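You operate a simulated robot arm through the tools that you are given. There is no shell and no other tool.

You run a simulated robot arm. Do the job below in one go: nothing can be reset, and whatever is moved stays where it is left.

TASK
Put things in order on the long beige table top. At the end: the cream pump oil bottle from the long beige table top stands where the black post base stood; the black post base from the long beige table top stands where the sand jar stood; the sand jar from the long beige table top is in the green crate; one of the flat grey blocks from the long beige table top is on top of the blue carton (marked "CLIPS"); whatever was shut is shut again. Leave all else as you found it, and nothing knocked over.

The check looks at the end state, three seconds after you hand in, the way a careful person would. Anything else that was tipped, shoved, dropped, spilled or broken makes it a failure.

THE ROBOT
A 7-joint arm with a two-finger parallel gripper, fixed in place. Base frame: the origin is at the foot of the arm, x ahead of it, y to its left, z up; the work surface is at about z = 0. Readings come in m, rad, newtons and seconds.
With the tool pointing down near the work surface it reaches from about 0.22 to 0.58 m from the base axis. Its first joint turns from -1.152 to 1.152 rad. Payload 2.5 kg.
The tool frame sits at the grasp point between the pads (the TCP): z along the fingers, y along the line on which they close. The tips reach 0.023 m beyond it. Largest opening 0.094 m; finger width 0.038, thickness 0.01; the body of the gripper, 0.054 by 0.096 m, starts 0.039 m behind the TCP.
Orientation is told as [roll, pitch, yaw] about the base's x, y, z axes, in that order, counted from this pose: with the fingers straight down and closing along the base's y, the tool's x points along the base's -x, its y along +y and its z along -z.

THE INTERFACE
- The arm moves only by the tool move_arm. Its argument "increments" is a list of rows, each an object (a shift or turn left out is 0, a gripper value left out holds the last) with "gripper": the finger opening in m, from 0 to 0.094; "travel": the shift along the tool's x, y, z in m, a list of three; "delta_rot": the turn, a rotation vector about the tool's x, y, z in rad, a list of three. In form: [{"gripper": gripper, "travel": [x, y, z], "delta_rot": [rx, ry, rz]}, ...]. A call has 1 to 20 rows; each row is the pose to reach, as a shift and turn from the pose commanded when the call began, along the tool's axes at that moment. Rows are played at 5 a second. More than 0.05 m and 0.15 rad between two rows, or a gripper value outside its range, and nothing of the call is played. A pose out of reach is approached as far as the arm can. The call stops where the force on the tool passes 40 N (or 10 N more than at its start, if that is more) or the arm is blocked; 0.2 s more then pass. The fingers move at their own pace (about 0.108 m/s each) and stop on an object; they squeeze with about 34 N. The grip force told is the motor's: it shows also when the fingers shut on nothing. Time passes only in rows, and 0.2 s behind the last, so rows that repeat a pose let the fingers close. It gives the time, the measured TCP pose, the force on the tool (base axes), the opening and the grip force at its end, in the units of the frame above (readings bear some noise), with the torque about the TCP (base axes, N m) and any sound that the robot's microphone picked up.
- Cameras (640 x 400 px; columns grow to the right, rows downward): "scene" is fixed at [0.1208, -0.4097, 0.5437]; the picture's right is [0.81, -0.59, 0.00], its down [-0.34, -0.47, -0.81] and it looks along [0.48, 0.66, -0.58] (base axes); focal length 271 px, centre (320, 200). "wrist" rides on the gripper at [0.086, 0.016, -0.074] in the tool frame; the picture's right is [-0.18, 0.98, 0.00], its down [-0.58, -0.11, -0.81] and it looks along [-0.79, -0.15, 0.59] (tool axes); focal length 243 px, centre (320, 200). There is no depth. A picture from a camera that has moved, and an enlarged one, comes with that camera's place and axes in the base frame and with its lens.
- get_image(camera): a new picture of that camera. The clock stands still meanwhile.
- close_up(camera, box): a new picture of the part [left, top, right, bottom] of that camera's present view, enlarged. The clock stands still meanwhile.
- job_done(): hands the job in; it is judged then, once.

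Nothing tells you positions but the pictures and the camera data. Unless the task says otherwise, let go and move clear before handing in.

The tools are called after "Call:" by a JSON object that holds its "name" and its "arguments". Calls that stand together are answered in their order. move_arm: Moves the arm, as the interface text tells. Its arguments: {"type":"object","properties":{"increments":{"type":"array"}},"required":["increments"]} The other tools are called the same way: get_image (camera) takes a picture; close_up (camera, box) takes an enlarged picture of a part of a camera's view; job_done () hands the job in.

At the start:

```text
time_s: 0.0
position: [0.3232, 0.1099, 0.337]
orientation: [0.001, 0.001, 0.0]
wrist_force: [-0.5, 0.6, 0.5]
moment: [-0.04, -0.02, 0.01]
finger_gap: 0.0941
gripper_force: 0.0
```

scene: 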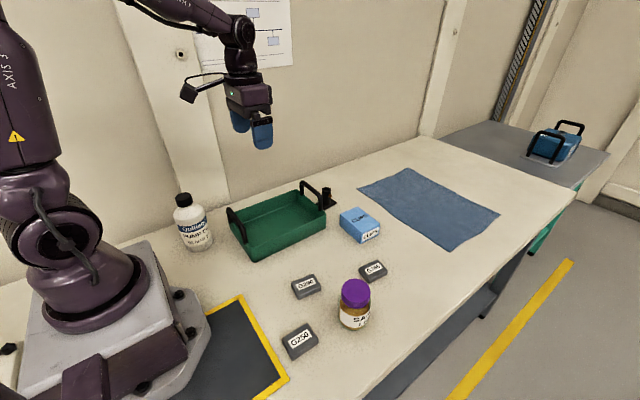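
wrist: 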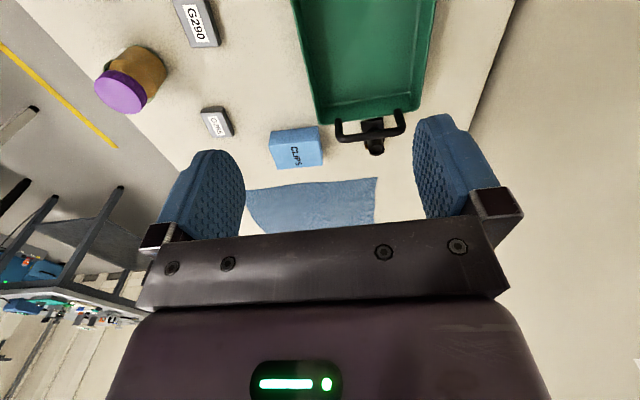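

I see the table with a white pump oil bottle on the left, the green crate with handles, a black post base behind the crate's far handle, the blue CLIPS carton, three grey blocks and the jar with a purple lid. I'll take enlarged views to locate each one before moving.

Call:
{"name": "close_up", "arguments": {"camera": "scene", "box": [160, 160, 400, 310]}}

Call:
{"name": "close_up", "arguments": {"camera": "scene", "box": [260, 240, 420, 370]}}

Call:
{"name": "close_up", "arguments": {"camera": "wrist", "box": [60, 0, 460, 250]}}

```text
2.67 times, centred on (280, 235) of scene
camera zoom: at [0.1208, -0.4097, 0.5437], right [0.81, -0.59, 0.0], down [-0.34, -0.47, -0.81], along [0.48, 0.66, -0.58], focal length 723 px, centre (427, 107)
```

zoom: 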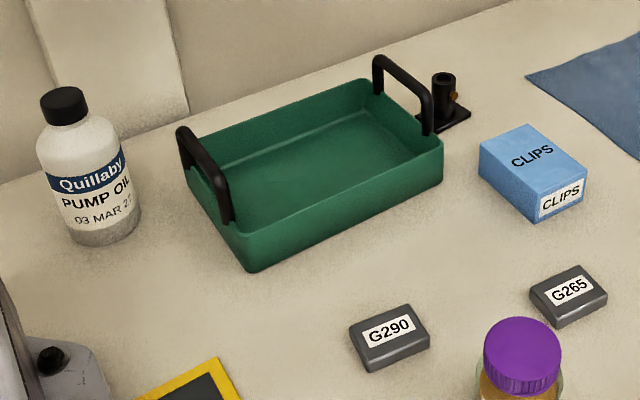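

```text
3.08 times, centred on (340, 305) of scene
camera zoom: at [0.1208, -0.4097, 0.5437], right [0.81, -0.59, 0.0], down [-0.34, -0.47, -0.81], along [0.48, 0.66, -0.58], focal length 834 px, centre (258, -123)
```

zoom: 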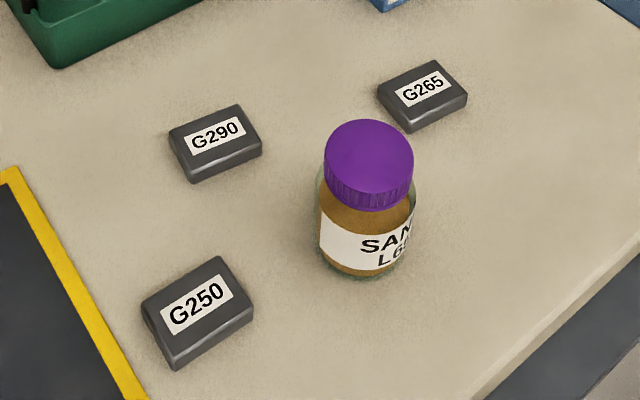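

```text
1.60 times, centred on (260, 125) of wrist
camera zoom: at [0.2369, 0.1272, 0.4112], right [0.18, 0.98, 0.0], down [0.58, -0.11, 0.81], along [0.79, -0.15, -0.59], focal length 388 px, centre (416, 320)
```

zoom: 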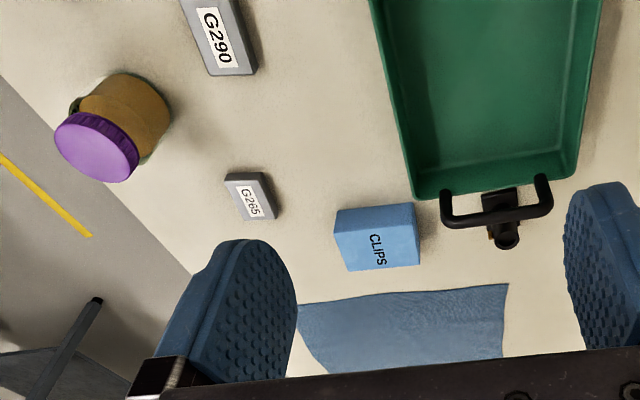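

I'd put the bottle near (0.17, 0.24), the post base near (0.57, 0.18), the jar near (0.37, -0.19) and the carton near (0.575, 0.01). Next I'll raise the wrist camera to look down more steeply on the post base and carton, since both sit at the edge of the reach.

Call:
{"name": "move_arm", "arguments": {"increments": [{"travel": [-0.03, 0, -0.025]}, {"travel": [-0.06, 0.0, -0.05]}, {"travel": [-0.09, 0, -0.075]}, {"travel": [-0.113, 0, -0.09]}, {"travel": [-0.113, 0, -0.09]}]}}

Call:
{"name": "get_image", "arguments": {"camera": "wrist"}}

Call:
{"name": "close_up", "arguments": {"camera": "wrist", "box": [220, 0, 460, 150]}}

```text
time_s: 1.2
position: [0.4378, 0.1093, 0.4277]
orientation: [0.0, -0.001, -0.001]
wrist_force: [0.6, 0.1, 0.5]
moment: [0.0, 0.0, 0.0]
finger_gap: 0.0942
gripper_force: 0.1
```

```text
taken
camera wrist: at [0.3523, 0.1265, 0.5028], right [0.19, 0.98, 0.0], down [0.58, -0.11, 0.81], along [0.79, -0.15, -0.59], focal length 243 px, centre (320, 200)
```

wrist: 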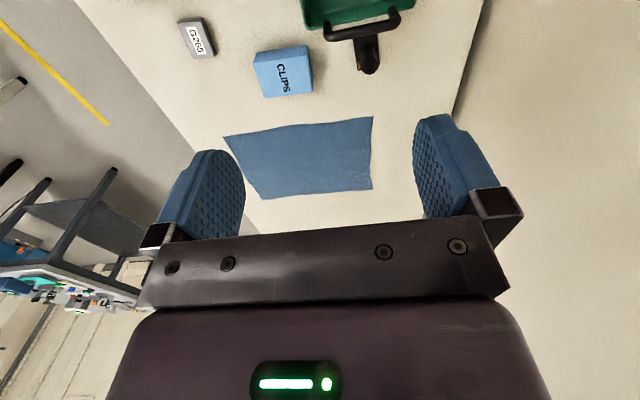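

```text
2.67 times, centred on (340, 75) of wrist
camera zoom: at [0.3523, 0.1265, 0.5028], right [0.19, 0.98, 0.0], down [0.58, -0.11, 0.81], along [0.79, -0.15, -0.59], focal length 647 px, centre (267, 533)
```

zoom: 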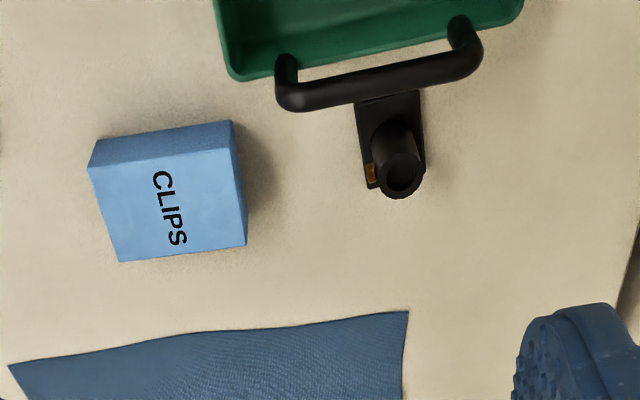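

The post base sits at about (0.57, 0.177), roughly 0.06 tall, with the crate handle at x ≈ 0.495 in front of it. I want to see which side its orange screw is on, and look more closely at the bottle and jar.

Call:
{"name": "close_up", "arguments": {"camera": "wrist", "box": [330, 20, 410, 70]}}

Call:
{"name": "close_up", "arguments": {"camera": "scene", "box": [285, 170, 365, 220]}}

Call:
{"name": "close_up", "arguments": {"camera": "scene", "box": [140, 180, 268, 260]}}

Call:
{"name": "close_up", "arguments": {"camera": "scene", "box": [300, 265, 412, 335]}}

```text
8.00 times, centred on (370, 45) of wrist
camera zoom: at [0.3523, 0.1265, 0.5028], right [0.19, 0.98, 0.0], down [0.58, -0.11, 0.81], along [0.79, -0.15, -0.59], focal length 1941 px, centre (-80, 1440)
```

zoom: 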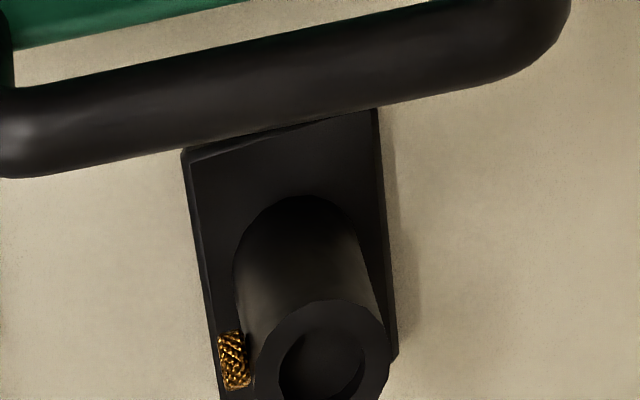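

```text
8.00 times, centred on (325, 195) of scene
camera zoom: at [0.1208, -0.4097, 0.5437], right [0.81, -0.59, 0.0], down [-0.34, -0.47, -0.81], along [0.48, 0.66, -0.58], focal length 2170 px, centre (280, 240)
```

zoom: 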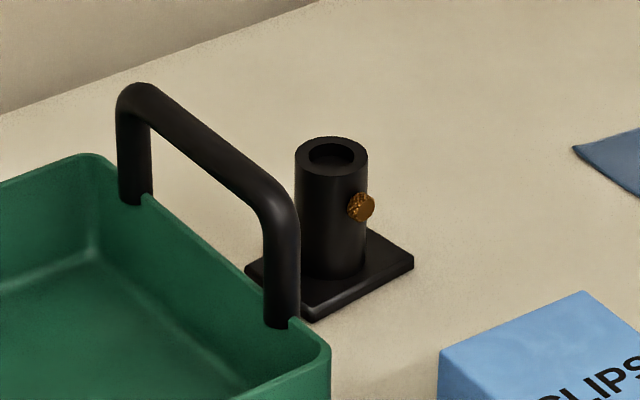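

```text
5.00 times, centred on (204, 220) of scene
camera zoom: at [0.1208, -0.4097, 0.5437], right [0.81, -0.59, 0.0], down [-0.34, -0.47, -0.81], along [0.48, 0.66, -0.58], focal length 1356 px, centre (900, 100)
```

zoom: 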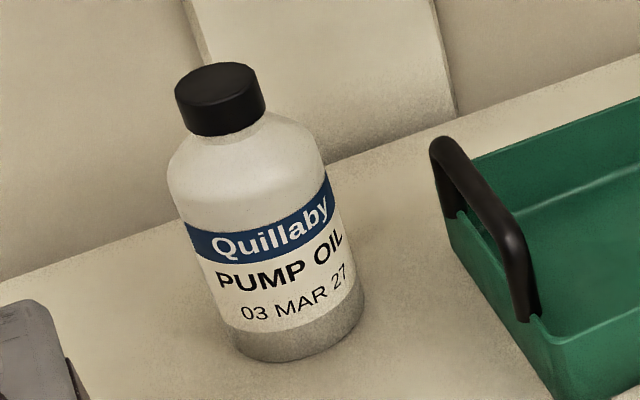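

```text
5.71 times, centred on (356, 300) of scene
camera zoom: at [0.1208, -0.4097, 0.5437], right [0.81, -0.59, 0.0], down [-0.34, -0.47, -0.81], along [0.48, 0.66, -0.58], focal length 1550 px, centre (114, -371)
```

zoom: 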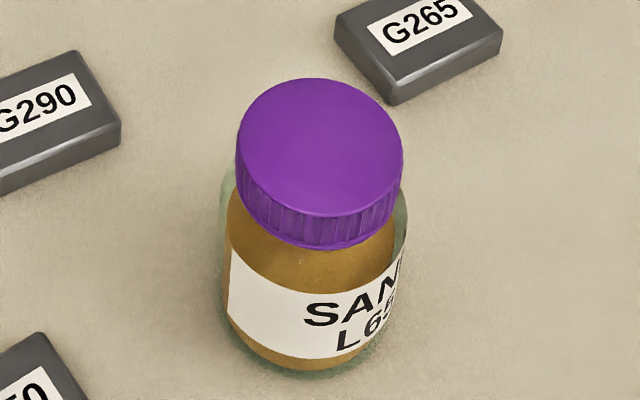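

The jar with the purple lid is about 0.09 tall at (0.37, -0.188), and the post's screw points towards -y, so I'll grip the post along x later. First I'll hover over the jar and check the alignment with the wrist camera.

Call:
{"name": "move_arm", "arguments": {"increments": [{"travel": [0.007, -0.033, 0.023]}, {"travel": [0.014, -0.066, 0.046]}, {"travel": [0.021, -0.099, 0.069]}, {"travel": [0.029, -0.132, 0.092]}, {"travel": [0.036, -0.165, 0.115]}, {"travel": [0.044, -0.198, 0.138]}, {"travel": [0.051, -0.231, 0.161]}, {"travel": [0.058, -0.264, 0.184]}, {"travel": [0.066, -0.297, 0.207]}, {"travel": [0.066, -0.297, 0.207]}]}}

Call:
{"name": "get_image", "arguments": {"camera": "wrist"}}

Call:
{"name": "get_image", "arguments": {"camera": "scene"}}

```text
time_s: 3.4
position: [0.3711, -0.1871, 0.2196]
orientation: [-0.001, -0.001, 0.0]
wrist_force: [-0.1, -0.2, -0.5]
moment: [0.05, 0.01, 0.0]
finger_gap: 0.0942
gripper_force: 0.0
```

```text
taken
camera wrist: at [0.2832, -0.1716, 0.2937], right [0.18, 0.98, 0.0], down [0.58, -0.11, 0.81], along [0.79, -0.15, -0.59], focal length 243 px, centre (320, 200)
```

wrist: 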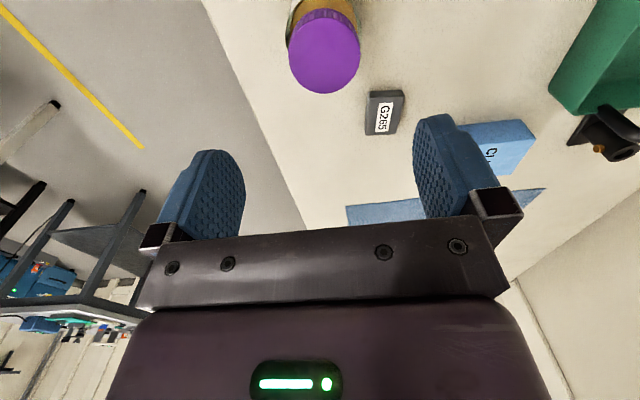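

```text
taken
```

scene: 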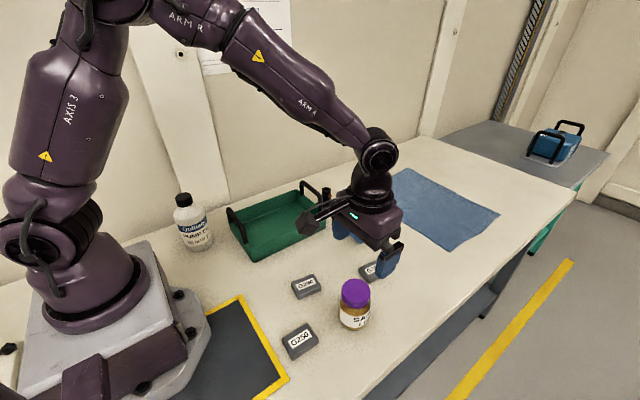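

The lid centre comes out at about (0.364, -0.183) from the wrist view. I'll lower to just above the lid and check again.

Call:
{"name": "move_arm", "arguments": {"increments": [{"travel": [0.002, 0.002, 0.03]}, {"travel": [0.005, 0.004, 0.06]}, {"travel": [0.005, 0.004, 0.08]}, {"travel": [0.005, 0.004, 0.08]}]}}

Call:
{"name": "get_image", "arguments": {"camera": "wrist"}}

Call:
{"name": "close_up", "arguments": {"camera": "scene", "box": [290, 170, 450, 340]}}

```text
time_s: 4.4
position: [0.3646, -0.1838, 0.1393]
orientation: [0.0, 0.0, -0.001]
wrist_force: [-0.6, -0.7, -0.1]
moment: [-0.02, -0.01, 0.01]
finger_gap: 0.094
gripper_force: 0.1
```

```text
taken
camera wrist: at [0.2789, -0.1661, 0.2139], right [0.18, 0.98, 0.0], down [0.58, -0.11, 0.81], along [0.79, -0.15, -0.59], focal length 243 px, centre (320, 200)
```

wrist: 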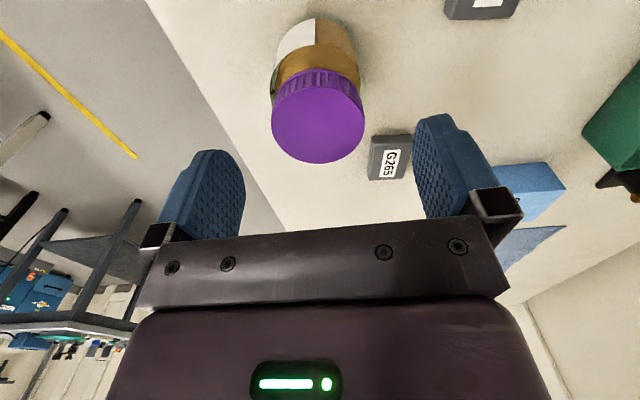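

```text
2.35 times, centred on (370, 255) of scene
camera zoom: at [0.1208, -0.4097, 0.5437], right [0.81, -0.59, 0.0], down [-0.34, -0.47, -0.81], along [0.48, 0.66, -0.58], focal length 638 px, centre (202, 71)
```

zoom: 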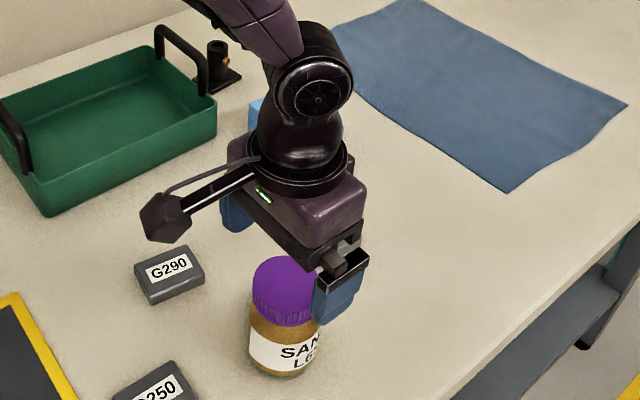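

The jar centre is close to (0.369, -0.1845) and its top is about 0.083–0.09 high. I'll shift 4 mm forward, go down around the body and close.

Call:
{"name": "move_arm", "arguments": {"increments": [{"travel": [-0.004, -0.0005, 0.02]}, {"travel": [-0.004, -0.0005, 0.04]}, {"travel": [-0.004, -0.0005, 0.06]}, {"travel": [-0.004, -0.0005, 0.075]}, {"travel": [-0.004, -0.0005, 0.084]}, {"travel": [-0.004, -0.0005, 0.084]}]}}

Call:
{"name": "get_image", "arguments": {"camera": "wrist"}}

Call:
{"name": "close_up", "arguments": {"camera": "scene", "box": [290, 210, 450, 340]}}

```text
time_s: 5.8
position: [0.3687, -0.1824, 0.0565]
orientation: [0.0, 0.001, -0.001]
wrist_force: [-1.5, -0.2, 2.7]
moment: [0.0, -0.04, -0.02]
finger_gap: 0.0941
gripper_force: 0.0
```

```text
taken
camera wrist: at [0.2832, -0.1657, 0.1304], right [0.19, 0.98, 0.0], down [0.58, -0.11, 0.81], along [0.79, -0.15, -0.59], focal length 243 px, centre (320, 200)
```

wrist: 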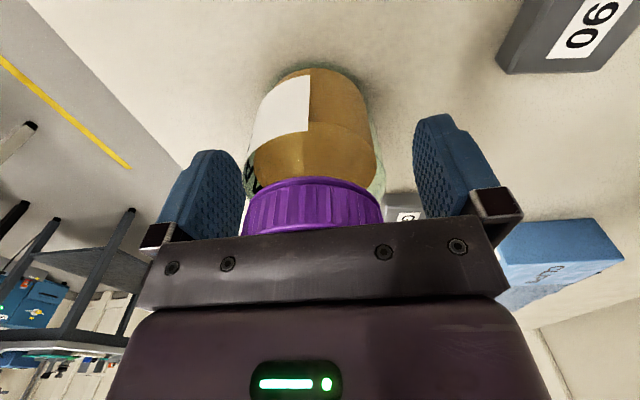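

```text
3.08 times, centred on (370, 275) of scene
camera zoom: at [0.1208, -0.4097, 0.5437], right [0.81, -0.59, 0.0], down [-0.34, -0.47, -0.81], along [0.48, 0.66, -0.58], focal length 834 px, centre (166, -31)
```

zoom: 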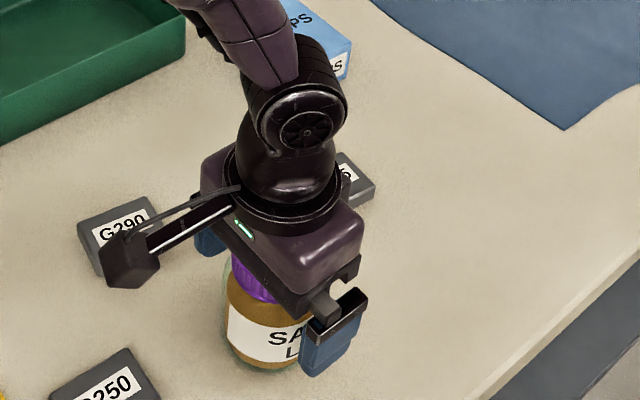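

There is a slight upward force (2.7 N), so the palm may be touching the lid. I'll lift 6 mm first and then close on the jar body.

Call:
{"name": "move_arm", "arguments": {"increments": [{"travel": [0, 0, -0.006]}, {"travel": [0, 0, -0.006]}]}}

```text
time_s: 6.4
position: [0.3707, -0.1826, 0.0601]
orientation: [0.001, 0.0, 0.001]
wrist_force: [-0.2, 0.5, 0.0]
moment: [0.0, -0.02, -0.01]
finger_gap: 0.094
gripper_force: 0.1
```

The force is gone, so the palm is clear of the lid. Now I'll close on the jar.

Call:
{"name": "move_arm", "arguments": {"increments": [{"gripper": 0.06}, {"gripper": 0.06}, {"gripper": 0.05}, {"gripper": 0.05}, {"gripper": 0.05}]}}

Call:
{"name": "get_image", "arguments": {"camera": "wrist"}}

```text
time_s: 7.6
position: [0.3698, -0.184, 0.0625]
orientation: [0.0, 0.0, 0.001]
wrist_force: [-1.4, -0.1, 1.3]
moment: [0.08, -0.02, 0.01]
finger_gap: 0.0632
gripper_force: 33.4
```

```text
taken
camera wrist: at [0.2833, -0.166, 0.1359], right [0.18, 0.98, 0.0], down [0.58, -0.11, 0.81], along [0.79, -0.15, -0.59], focal length 243 px, centre (320, 200)
```

wrist: 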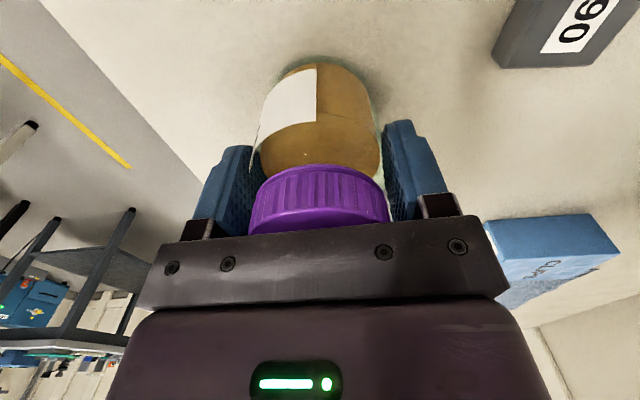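

The jar is gripped (gap 0.063 m) and stood at about (0.371, -0.184). I'll lift it straight up and look.

Call:
{"name": "move_arm", "arguments": {"increments": [{"travel": [0, 0, -0.02]}, {"travel": [0, 0, -0.05]}, {"travel": [0, 0, -0.09]}, {"travel": [0, 0, -0.13]}, {"travel": [0, 0, -0.13]}]}}

Call:
{"name": "get_image", "arguments": {"camera": "scene"}}

Call:
{"name": "get_image", "arguments": {"camera": "wrist"}}

```text
time_s: 8.8
position: [0.3633, -0.1845, 0.1907]
orientation: [0.0, 0.001, 0.002]
wrist_force: [0.2, -0.2, -2.9]
moment: [0.02, -0.02, -0.05]
finger_gap: 0.0634
gripper_force: 34.3
```

```text
taken
```

scene: 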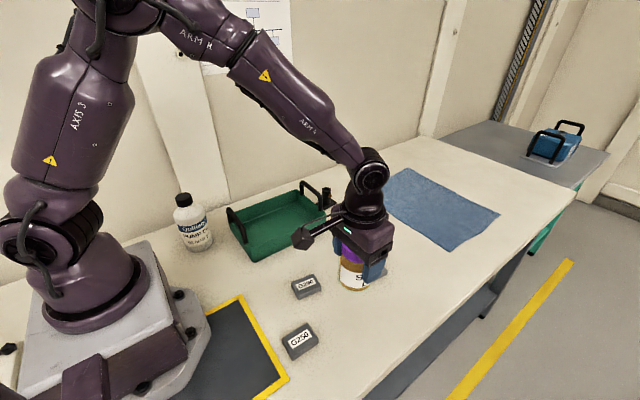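

```text
taken
camera wrist: at [0.2775, -0.1669, 0.2656], right [0.18, 0.98, 0.0], down [0.58, -0.11, 0.81], along [0.79, -0.15, -0.59], focal length 243 px, centre (320, 200)
```

wrist: 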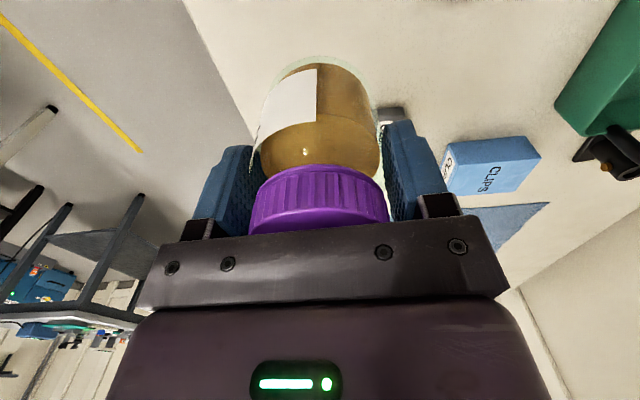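

The jar hangs cleanly in the grip, about 0.3 kg. I'll carry it over the near side wall of the crate at a safe height.

Call:
{"name": "move_arm", "arguments": {"increments": [{"travel": [-0.002, 0.03, 0]}, {"travel": [-0.004, 0.07, 0]}, {"travel": [-0.006, 0.11, 0]}, {"travel": [-0.008, 0.15, 0]}, {"travel": [-0.01, 0.19, 0]}, {"travel": [-0.012, 0.23, 0]}, {"travel": [-0.014, 0.27, 0]}, {"travel": [-0.016, 0.31, 0]}, {"travel": [-0.016, 0.335, 0]}, {"travel": [-0.016, 0.3455, 0]}, {"travel": [-0.016, 0.3455, 0]}, {"travel": [-0.016, 0.3455, 0]}]}}

Call:
{"name": "get_image", "arguments": {"camera": "scene"}}

Call:
{"name": "get_image", "arguments": {"camera": "wrist"}}

```text
time_s: 11.4
position: [0.3847, 0.1627, 0.1918]
orientation: [0.0, 0.0, -0.001]
wrist_force: [-0.2, 0.7, -3.9]
moment: [-0.02, -0.03, -0.01]
finger_gap: 0.0631
gripper_force: 33.4
```

```text
taken
```

scene: 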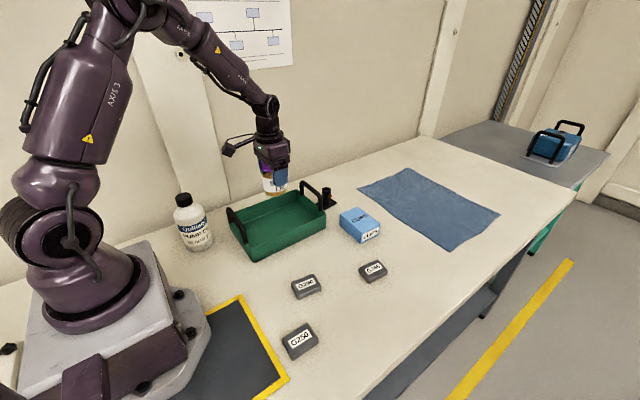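

```text
taken
camera wrist: at [0.2991, 0.1804, 0.2661], right [0.18, 0.98, 0.0], down [0.58, -0.11, 0.81], along [0.79, -0.15, -0.59], focal length 243 px, centre (320, 200)
```

wrist: 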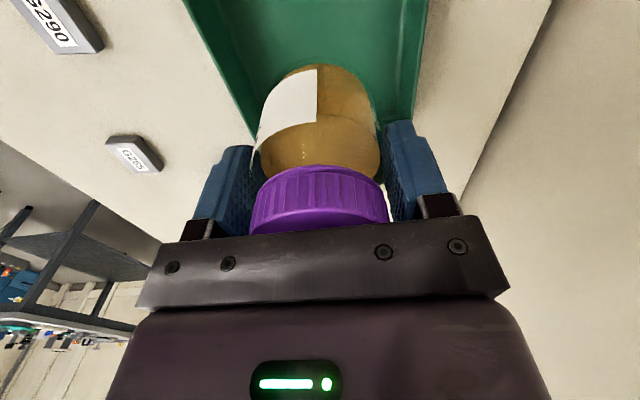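

The jar is centred over the crate. I'll lower it in steps to just above the crate floor.

Call:
{"name": "move_arm", "arguments": {"increments": [{"travel": [0, 0, 0.03]}, {"travel": [0, 0, 0.06]}, {"travel": [0, 0, 0.085]}, {"travel": [0, 0, 0.1]}, {"travel": [0, 0, 0.11]}, {"travel": [0, 0, 0.11]}]}}

Call:
{"name": "close_up", "arguments": {"camera": "scene", "box": [200, 130, 360, 270]}}

Call:
{"name": "get_image", "arguments": {"camera": "wrist"}}

```text
time_s: 12.8
position: [0.3861, 0.1617, 0.082]
orientation: [0.001, -0.001, -0.002]
wrist_force: [0.2, -0.4, -3.7]
moment: [0.03, 0.02, -0.01]
finger_gap: 0.0632
gripper_force: 34.0
```

```text
2.86 times, centred on (280, 200) of scene
camera zoom: at [0.1208, -0.4097, 0.5437], right [0.81, -0.59, 0.0], down [-0.34, -0.47, -0.81], along [0.48, 0.66, -0.58], focal length 775 px, centre (434, 200)
```

zoom: 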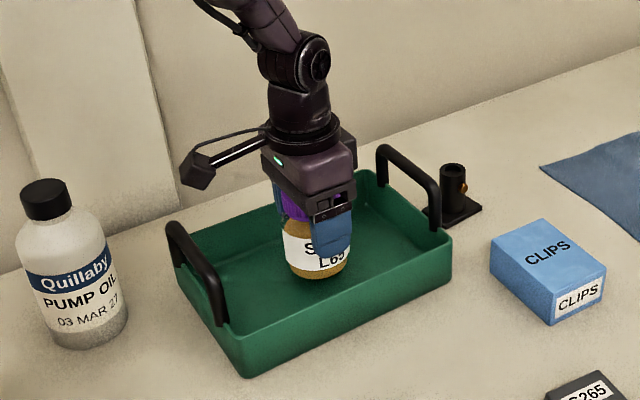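

```text
taken
camera wrist: at [0.2991, 0.1788, 0.1569], right [0.19, 0.98, 0.0], down [0.58, -0.11, 0.81], along [0.79, -0.15, -0.59], focal length 243 px, centre (320, 200)
```

wrist: 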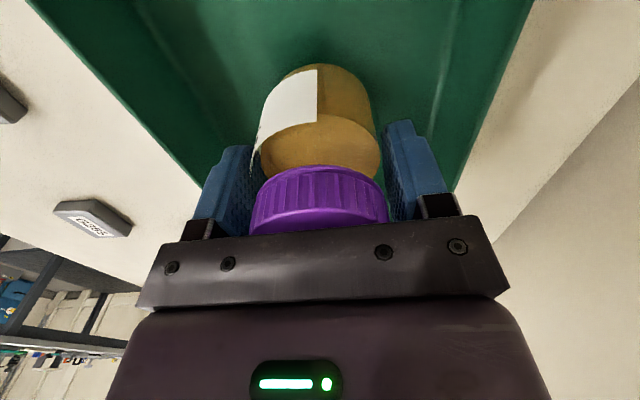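

The jar bottom is roughly 1.5 cm above the crate floor. I'll lower slowly and watch the force.

Call:
{"name": "move_arm", "arguments": {"increments": [{"travel": [0, 0, 0.004]}, {"travel": [0, 0, 0.008]}, {"travel": [0, 0, 0.011]}, {"travel": [0, 0, 0.013]}, {"travel": [0, 0, 0.013]}]}}

```text
time_s: 14.0
position: [0.3857, 0.1614, 0.0681]
orientation: [0.0, -0.001, -0.001]
wrist_force: [-1.0, 0.1, -3.7]
moment: [-0.02, 0.03, -0.01]
finger_gap: 0.0626
gripper_force: 33.9
```

Call:
{"name": "move_arm", "arguments": {"increments": [{"travel": [0, 0, 0.0015]}, {"travel": [0, 0, 0.003]}, {"travel": [0, 0, 0.003]}]}}

```text
time_s: 14.8
position: [0.386, 0.1616, 0.0655]
orientation: [-0.001, -0.001, 0.0]
wrist_force: [0.1, -0.3, -1.5]
moment: [0.01, -0.03, -0.01]
finger_gap: 0.0632
gripper_force: 34.3
```

The load is starting to come off the arm, so the jar is touching the crate floor. One more millimetre, then I'll release and rise.

Call:
{"name": "move_arm", "arguments": {"increments": [{"travel": [0, 0, 0.001]}, {"travel": [0, 0, 0.001]}]}}

```text
time_s: 15.4
position: [0.3866, 0.1633, 0.0656]
orientation: [0.001, -0.002, 0.0]
wrist_force: [-5.7, -4.2, 23.3]
moment: [-0.07, 0.17, 0.14]
finger_gap: 0.0632
gripper_force: 34.3
```

The jar is firmly on the crate floor. I'll back off 1 mm and open the fingers.

Call:
{"name": "move_arm", "arguments": {"increments": [{"travel": [0, 0, -0.001]}, {"travel": [0, 0, -0.001], "gripper": 0.07}, {"travel": [0, 0, -0.001], "gripper": 0.085}, {"travel": [0, 0, -0.001], "gripper": 0.09}, {"travel": [0, 0, -0.001], "gripper": 0.09}]}}

Call:
{"name": "get_image", "arguments": {"camera": "wrist"}}

```text
time_s: 16.6
position: [0.3851, 0.163, 0.0669]
orientation: [-0.001, 0.0, 0.002]
wrist_force: [-0.3, -0.5, -0.9]
moment: [0.0, 0.0, 0.01]
finger_gap: 0.0901
gripper_force: 0.1
```

```text
taken
camera wrist: at [0.299, 0.1792, 0.1405], right [0.18, 0.98, 0.0], down [0.58, -0.11, 0.81], along [0.79, -0.15, -0.59], focal length 243 px, centre (320, 200)
```

wrist: 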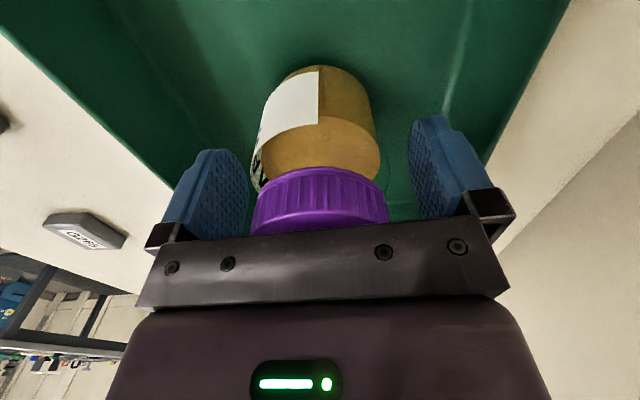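

The jar is standing free in the crate. I'll rise straight up and check it.

Call:
{"name": "move_arm", "arguments": {"increments": [{"travel": [0, 0, -0.03]}, {"travel": [0, 0, -0.07]}, {"travel": [0, 0, -0.12]}, {"travel": [0, 0, -0.17]}, {"travel": [0, 0, -0.2]}, {"travel": [0, 0, -0.2]}]}}

Call:
{"name": "close_up", "arguments": {"camera": "scene", "box": [160, 130, 400, 280]}}

Call:
{"name": "get_image", "arguments": {"camera": "wrist"}}

```text
time_s: 18.0
position: [0.3866, 0.1622, 0.265]
orientation: [0.0, -0.001, -0.002]
wrist_force: [0.5, -0.2, 0.7]
moment: [0.02, -0.03, 0.02]
finger_gap: 0.0902
gripper_force: 0.0
```

```text
2.67 times, centred on (280, 205) of scene
camera zoom: at [0.1208, -0.4097, 0.5437], right [0.81, -0.59, 0.0], down [-0.34, -0.47, -0.81], along [0.48, 0.66, -0.58], focal length 723 px, centre (427, 187)
```

zoom: 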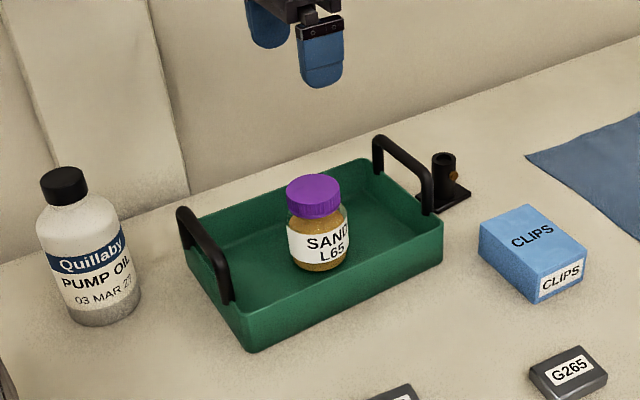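

```text
taken
camera wrist: at [0.2993, 0.18, 0.3395], right [0.18, 0.98, 0.0], down [0.58, -0.11, 0.81], along [0.79, -0.15, -0.59], focal length 243 px, centre (320, 200)
```

wrist: 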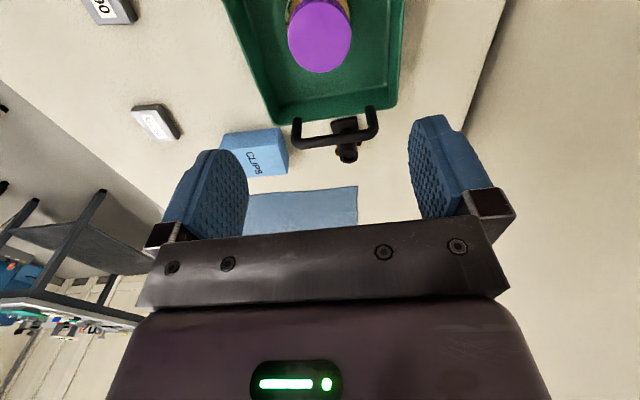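

The jar stands upright in the crate. Next is the post base: I'll turn the tool +90° so the fingers close along x, clear of the screw, while moving towards it at height.

Call:
{"name": "move_arm", "arguments": {"increments": [{"travel": [-0.01, 0.001, 0], "delta_rot": [0, 0, -0.14]}, {"travel": [-0.02, 0.002, 0], "delta_rot": [0, 0, -0.28]}, {"travel": [-0.03, 0.003, 0], "delta_rot": [0, 0, -0.42]}, {"travel": [-0.04, 0.004, 0], "delta_rot": [0, 0, -0.56]}, {"travel": [-0.05, 0.005, 0], "delta_rot": [0, 0, -0.7]}, {"travel": [-0.06, 0.006, 0], "delta_rot": [0, 0, -0.84]}, {"travel": [-0.07, 0.008, 0], "delta_rot": [0, 0, -0.98]}, {"travel": [-0.08, 0.01, 0], "delta_rot": [0, 0, -1.12]}, {"travel": [-0.09, 0.011, 0], "delta_rot": [0, 0, -1.26]}, {"travel": [-0.1, 0.012, 0], "delta_rot": [0, 0, -1.4]}, {"travel": [-0.11, 0.013, 0], "delta_rot": [0, 0, -1.53]}, {"travel": [-0.115, 0.013, 0], "delta_rot": [0, 0, -1.5708]}, {"travel": [-0.115, 0.013, 0], "delta_rot": [0, 0, -1.5708]}]}}

Call:
{"name": "get_image", "arguments": {"camera": "wrist"}}

Call:
{"name": "get_image", "arguments": {"camera": "scene"}}

```text
time_s: 20.8
position: [0.4995, 0.1759, 0.2659]
orientation: [0.0, 0.0, 1.572]
wrist_force: [-0.4, -0.2, -0.3]
moment: [-0.01, 0.01, 0.06]
finger_gap: 0.09
gripper_force: 0.0
```

```text
taken
camera wrist: at [0.4845, 0.0893, 0.3397], right [-0.98, 0.18, 0.0], down [0.11, 0.58, 0.81], along [0.15, 0.79, -0.59], focal length 243 px, centre (320, 200)
```

wrist: 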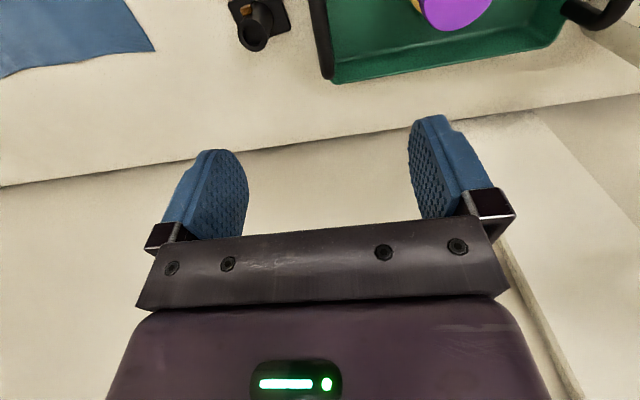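

```text
taken
```

scene: 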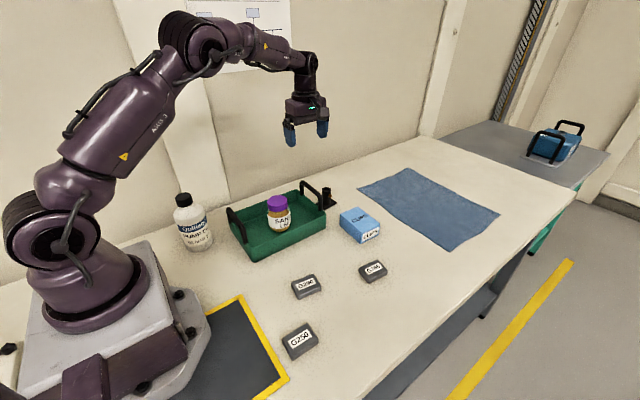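

The tool is at yaw 90° now, and the post shows up left of centre, at about (0.570, 0.176). I'll zoom in to pin it down.

Call:
{"name": "close_up", "arguments": {"camera": "wrist", "box": [210, 0, 338, 80]}}

```text
5.00 times, centred on (274, 40) of wrist
camera zoom: at [0.4845, 0.0893, 0.3397], right [-0.98, 0.18, 0.0], down [0.11, 0.58, 0.81], along [0.15, 0.79, -0.59], focal length 1213 px, centre (550, 1000)
```

zoom: 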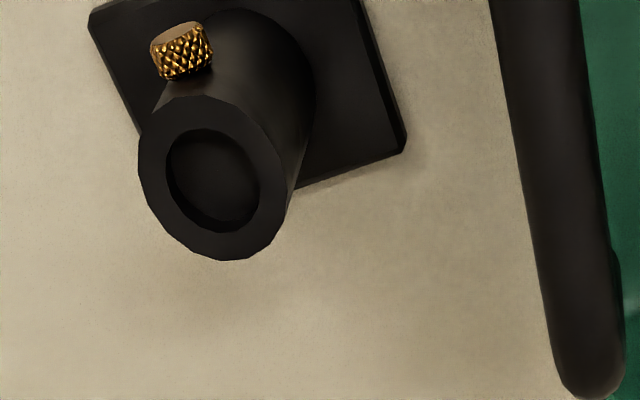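

The post axis is at about (0.571, 0.1755), its top is around 0.055 high, and the handle's outer edge is at x ≈ 0.505. I'll narrow the opening to 0.06, move above the post and check whether the arm gets there.

Call:
{"name": "move_arm", "arguments": {"increments": [{"travel": [0, -0.03, 0], "gripper": 0.06}, {"travel": [0, -0.06, 0.01]}, {"travel": [0, -0.0705, 0.04]}, {"travel": [0, -0.0705, 0.08]}, {"travel": [0, -0.0705, 0.117]}, {"travel": [0, -0.0705, 0.117]}, {"travel": [0, -0.0705, 0.117]}]}}

Call:
{"name": "get_image", "arguments": {"camera": "wrist"}}

Call:
{"name": "close_up", "arguments": {"camera": "scene", "box": [220, 90, 420, 240]}}

```text
time_s: 22.4
position: [0.5699, 0.1731, 0.1476]
orientation: [0.0, 0.0, 1.569]
wrist_force: [0.2, 0.5, 0.2]
moment: [-0.01, 0.01, 0.0]
finger_gap: 0.0602
gripper_force: 0.0
```

```text
taken
camera wrist: at [0.5538, 0.0877, 0.2221], right [-0.98, 0.18, 0.0], down [0.11, 0.58, 0.81], along [0.15, 0.79, -0.59], focal length 243 px, centre (320, 200)
```

wrist: 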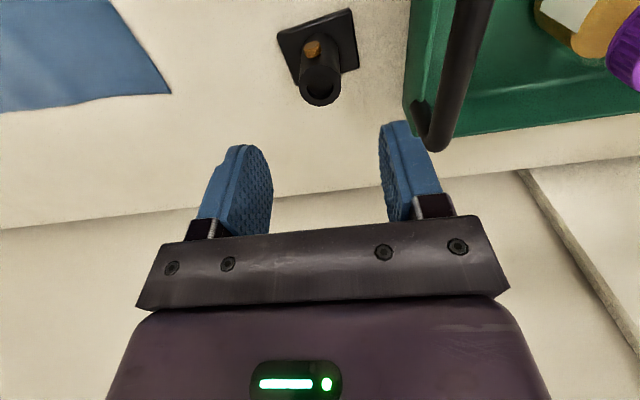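

```text
2.67 times, centred on (320, 165) of scene
camera zoom: at [0.1208, -0.4097, 0.5437], right [0.81, -0.59, 0.0], down [-0.34, -0.47, -0.81], along [0.48, 0.66, -0.58], focal length 723 px, centre (320, 293)
```

zoom: 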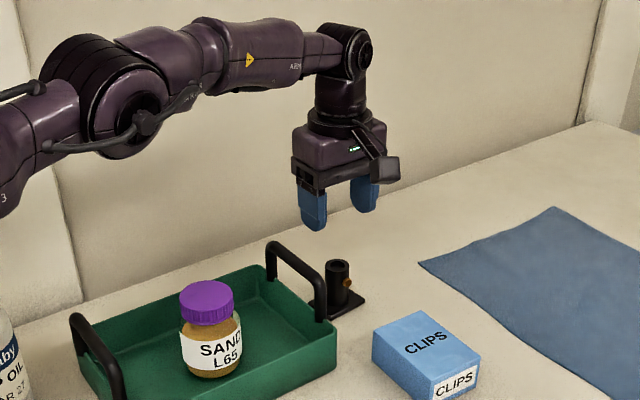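

The arm reaches there, and the post is centred between the fingers in x. I'll shift 3 mm in +y and descend in steps, watching for reach limits.

Call:
{"name": "move_arm", "arguments": {"increments": [{"travel": [-0.003, 0, 0.02]}, {"travel": [-0.003, 0, 0.04]}, {"travel": [-0.003, 0, 0.06]}, {"travel": [-0.003, 0, 0.065]}, {"travel": [-0.003, 0, 0.065]}]}}

Call:
{"name": "get_image", "arguments": {"camera": "wrist"}}

Call:
{"name": "close_up", "arguments": {"camera": "scene", "box": [260, 110, 400, 230]}}

```text
time_s: 23.6
position: [0.5697, 0.1795, 0.0833]
orientation: [0.001, 0.0, 1.571]
wrist_force: [0.3, 0.0, 0.6]
moment: [-0.03, -0.03, -0.01]
finger_gap: 0.0599
gripper_force: 0.0
```

```text
taken
camera wrist: at [0.554, 0.093, 0.1584], right [-0.98, 0.18, 0.0], down [0.11, 0.58, 0.81], along [0.15, 0.79, -0.59], focal length 243 px, centre (320, 200)
```

wrist: 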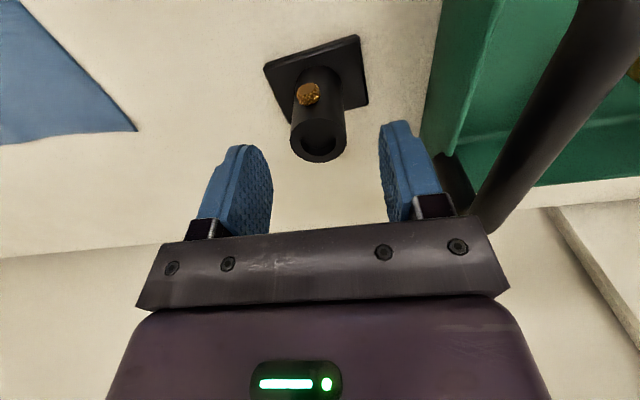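

```text
3.33 times, centred on (330, 170) of scene
camera zoom: at [0.1208, -0.4097, 0.5437], right [0.81, -0.59, 0.0], down [-0.34, -0.47, -0.81], along [0.48, 0.66, -0.58], focal length 904 px, centre (287, 300)
```

zoom: 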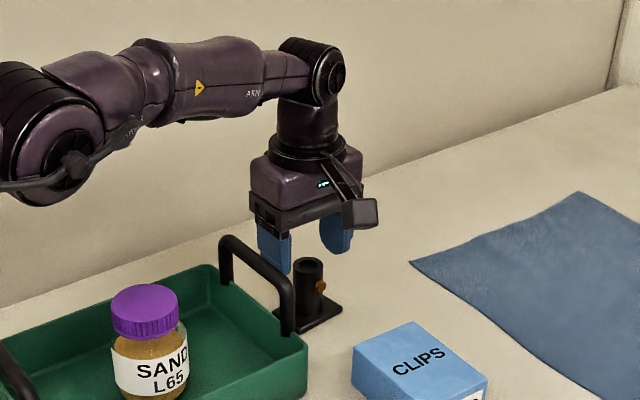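

The plate centre is at (0.570, 0.1745) and the post is centred on it. I'll shift back 4 mm and go down to grip the post at z ≈ 0.042.

Call:
{"name": "move_arm", "arguments": {"increments": [{"travel": [0.004, 0, 0.0]}, {"travel": [0.004, 0, 0.015]}, {"travel": [0.004, 0, 0.03]}, {"travel": [0.004, 0, 0.042]}, {"travel": [0.004, 0, 0.042]}, {"travel": [0.004, 0, 0.042]}]}}

Call:
{"name": "get_image", "arguments": {"camera": "wrist"}}

Call:
{"name": "close_up", "arguments": {"camera": "scene", "box": [260, 110, 400, 230]}}

```text
time_s: 25.0
position: [0.5675, 0.1738, 0.0419]
orientation: [0.0, 0.0, 1.573]
wrist_force: [0.0, 0.2, -0.7]
moment: [-0.02, 0.0, 0.0]
finger_gap: 0.0599
gripper_force: 0.1
```

```text
taken
camera wrist: at [0.5516, 0.0883, 0.117], right [-0.98, 0.18, 0.0], down [0.11, 0.58, 0.81], along [0.15, 0.79, -0.59], focal length 243 px, centre (320, 200)
```

wrist: 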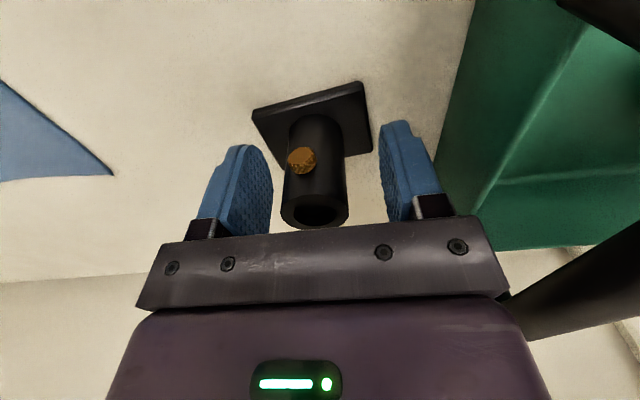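

```text
3.33 times, centred on (330, 170) of scene
camera zoom: at [0.1208, -0.4097, 0.5437], right [0.81, -0.59, 0.0], down [-0.34, -0.47, -0.81], along [0.48, 0.66, -0.58], focal length 904 px, centre (287, 300)
```

zoom: 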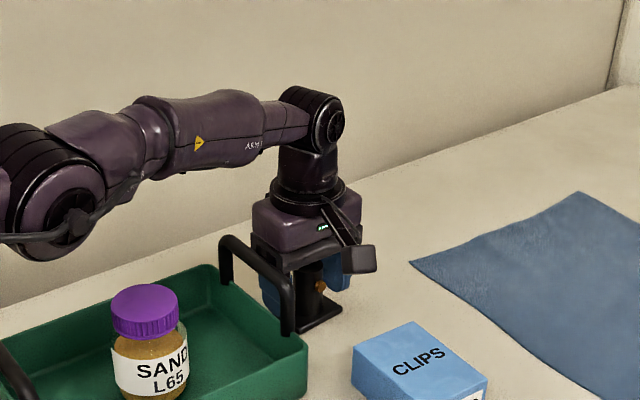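

The post is between the fingers, a few millimetres towards +x. I'll shift 4 mm and close.

Call:
{"name": "move_arm", "arguments": {"increments": [{"travel": [0, -0.004, 0]}, {"travel": [0, -0.004, 0]}]}}

Call:
{"name": "close_up", "arguments": {"camera": "wrist", "box": [200, 60, 440, 240]}}

```text
time_s: 25.6
position: [0.5675, 0.1727, 0.0436]
orientation: [0.001, -0.001, 1.571]
wrist_force: [0.1, 0.0, -1.0]
moment: [0.01, -0.01, -0.02]
finger_gap: 0.06
gripper_force: 0.0
out of reach, approached as far as the arm can: row 1, 2
```

```text
2.22 times, centred on (320, 150) of wrist
camera zoom: at [0.5523, 0.0861, 0.1174], right [-0.98, 0.18, 0.0], down [0.11, 0.58, 0.81], along [0.15, 0.79, -0.59], focal length 539 px, centre (320, 311)
```

zoom: 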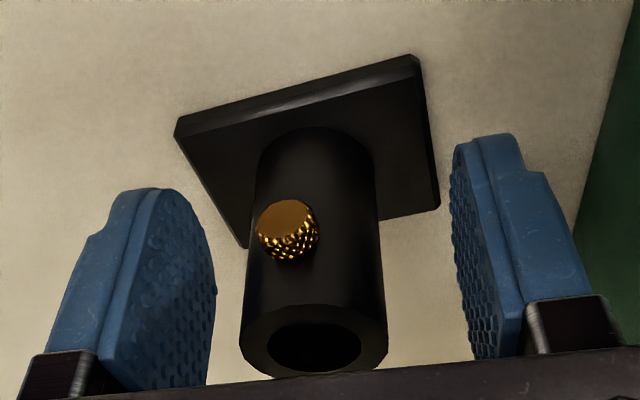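

The arm is at its reach limit, but the post is well between the pads, so closing will just centre it by a few millimetres. Closing now.

Call:
{"name": "move_arm", "arguments": {"increments": [{"gripper": 0.045}, {"gripper": 0.035}, {"gripper": 0.025}, {"gripper": 0.02}, {"gripper": 0.02}]}}

Call:
{"name": "close_up", "arguments": {"camera": "wrist", "box": [200, 60, 440, 240]}}

```text
time_s: 26.8
position: [0.5687, 0.1719, 0.0423]
orientation: [-0.002, -0.002, 1.571]
wrist_force: [-0.1, 0.5, 1.8]
moment: [0.0, 0.1, -0.04]
finger_gap: 0.029
gripper_force: 34.0
```

```text
2.22 times, centred on (320, 150) of wrist
camera zoom: at [0.5523, 0.0862, 0.1174], right [-0.98, 0.18, 0.0], down [0.11, 0.58, 0.81], along [0.15, 0.79, -0.59], focal length 539 px, centre (320, 311)
```

zoom: 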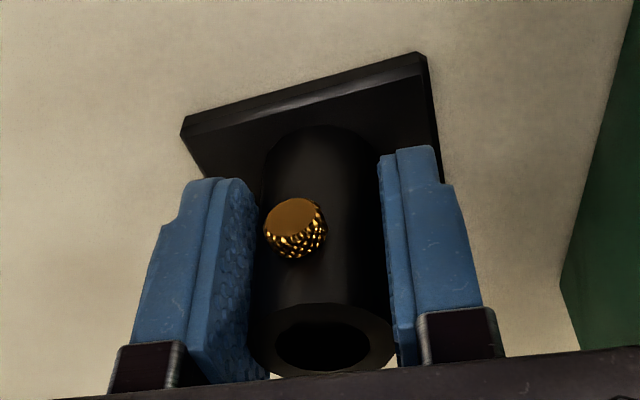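

The post is gripped (gap 0.029 m) and moved only about 1.5 mm as it centred. I'll lift it straight up now.

Call:
{"name": "move_arm", "arguments": {"increments": [{"travel": [0, 0, -0.01]}, {"travel": [0, 0.002, -0.03]}, {"travel": [0, 0.004, -0.06]}, {"travel": [0, 0.004, -0.1]}, {"travel": [0, 0.004, -0.14]}, {"travel": [0, 0.004, -0.14]}]}}

Call:
{"name": "get_image", "arguments": {"camera": "wrist"}}

Call:
{"name": "get_image", "arguments": {"camera": "scene"}}

```text
time_s: 28.2
position: [0.5637, 0.1711, 0.1849]
orientation: [0.0, 0.0, 1.571]
wrist_force: [0.2, 0.0, -0.8]
moment: [-0.01, 0.02, -0.01]
finger_gap: 0.029
gripper_force: 34.2
```

```text
taken
camera wrist: at [0.5478, 0.0856, 0.2589], right [-0.98, 0.18, 0.0], down [0.11, 0.58, 0.81], along [0.15, 0.79, -0.59], focal length 243 px, centre (320, 200)
```

wrist: 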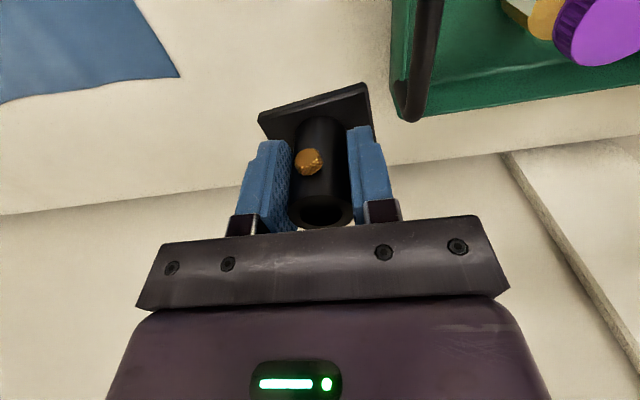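

```text
taken
```

scene: 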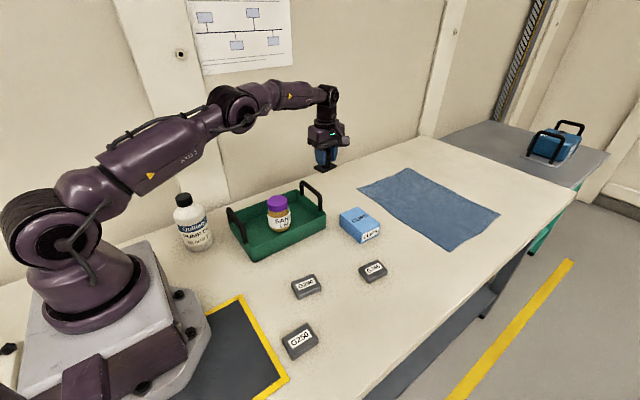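

The post base hangs straight in the grip, centred on the TCP. I'll carry it at height to above the jar's old spot at (0.371, -0.184).

Call:
{"name": "move_arm", "arguments": {"increments": [{"travel": [0.02, 0.011, 0]}, {"travel": [0.055, 0.03, 0]}, {"travel": [0.095, 0.051, 0]}, {"travel": [0.135, 0.073, 0]}, {"travel": [0.175, 0.095, 0]}, {"travel": [0.215, 0.116, 0]}, {"travel": [0.255, 0.138, 0]}, {"travel": [0.295, 0.16, 0]}, {"travel": [0.33, 0.179, 0]}, {"travel": [0.3565, 0.193, 0]}, {"travel": [0.3565, 0.193, 0]}, {"travel": [0.3565, 0.193, 0]}]}}

Call:
{"name": "get_image", "arguments": {"camera": "wrist"}}

Call:
{"name": "get_image", "arguments": {"camera": "scene"}}

```text
time_s: 30.8
position: [0.3717, -0.1828, 0.1848]
orientation: [0.0, 0.001, 1.571]
wrist_force: [0.0, -0.2, -0.7]
moment: [0.01, -0.01, -0.02]
finger_gap: 0.0287
gripper_force: 34.2
```

```text
taken
camera wrist: at [0.3559, -0.2691, 0.258], right [-0.98, 0.18, 0.0], down [0.11, 0.58, 0.81], along [0.15, 0.79, -0.59], focal length 243 px, centre (320, 200)
```

wrist: 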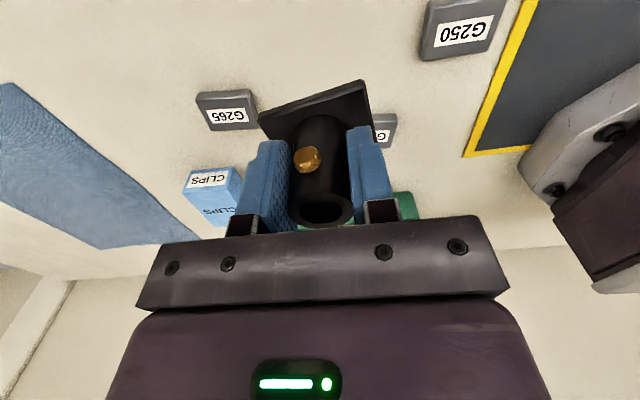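

```text
taken
```

scene: 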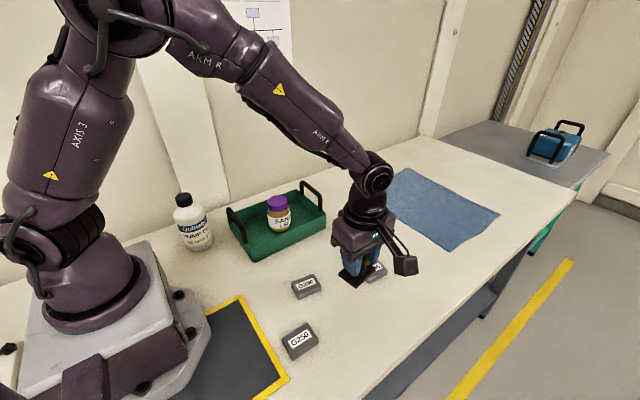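

I'm over the jar's old spot at the right place. I'll lower to a few millimetres above the table.

Call:
{"name": "move_arm", "arguments": {"increments": [{"travel": [0, 0, 0.03]}, {"travel": [0, 0, 0.07]}, {"travel": [0, 0, 0.1]}, {"travel": [0, 0, 0.12]}, {"travel": [0, 0, 0.13]}, {"travel": [0, 0, 0.136]}, {"travel": [0, 0, 0.136]}]}}

Call:
{"name": "close_up", "arguments": {"camera": "scene", "box": [280, 220, 440, 340]}}

Call:
{"name": "get_image", "arguments": {"camera": "wrist"}}

```text
time_s: 32.4
position: [0.3716, -0.1838, 0.0457]
orientation: [0.001, 0.001, 1.57]
wrist_force: [-0.9, 0.9, 0.5]
moment: [0.03, 0.07, -0.01]
finger_gap: 0.0288
gripper_force: 34.2
```

```text
3.33 times, centred on (360, 280) of scene
camera zoom: at [0.1208, -0.4097, 0.5437], right [0.81, -0.59, 0.0], down [-0.34, -0.47, -0.81], along [0.48, 0.66, -0.58], focal length 904 px, centre (187, -67)
```

zoom: 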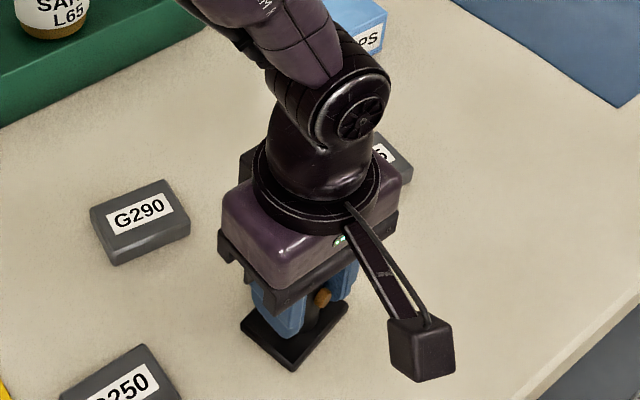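

```text
taken
camera wrist: at [0.3557, -0.2703, 0.1198], right [-0.98, 0.18, 0.0], down [0.11, 0.58, 0.81], along [0.15, 0.79, -0.59], focal length 243 px, centre (320, 200)
```

wrist: 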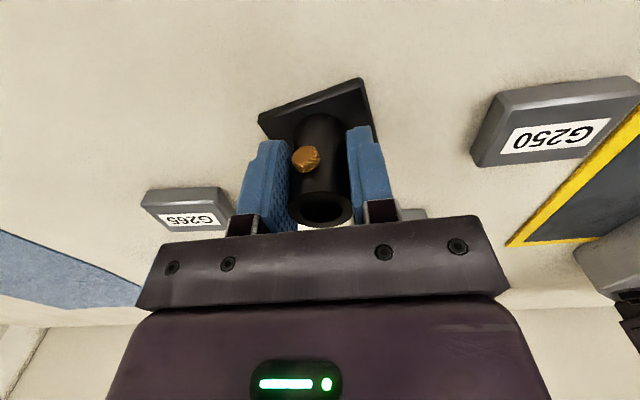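

It's very close to the table. I'll lower millimetre by millimetre until the force shows contact.

Call:
{"name": "move_arm", "arguments": {"increments": [{"travel": [0, 0, 0.001]}, {"travel": [0, 0, 0.002]}, {"travel": [0, 0, 0.002]}]}}

```text
time_s: 33.2
position: [0.3709, -0.1848, 0.0462]
orientation: [0.0, 0.0, 1.57]
wrist_force: [-1.1, 0.1, 5.1]
moment: [0.02, 0.15, -0.02]
finger_gap: 0.0285
gripper_force: 33.7
```

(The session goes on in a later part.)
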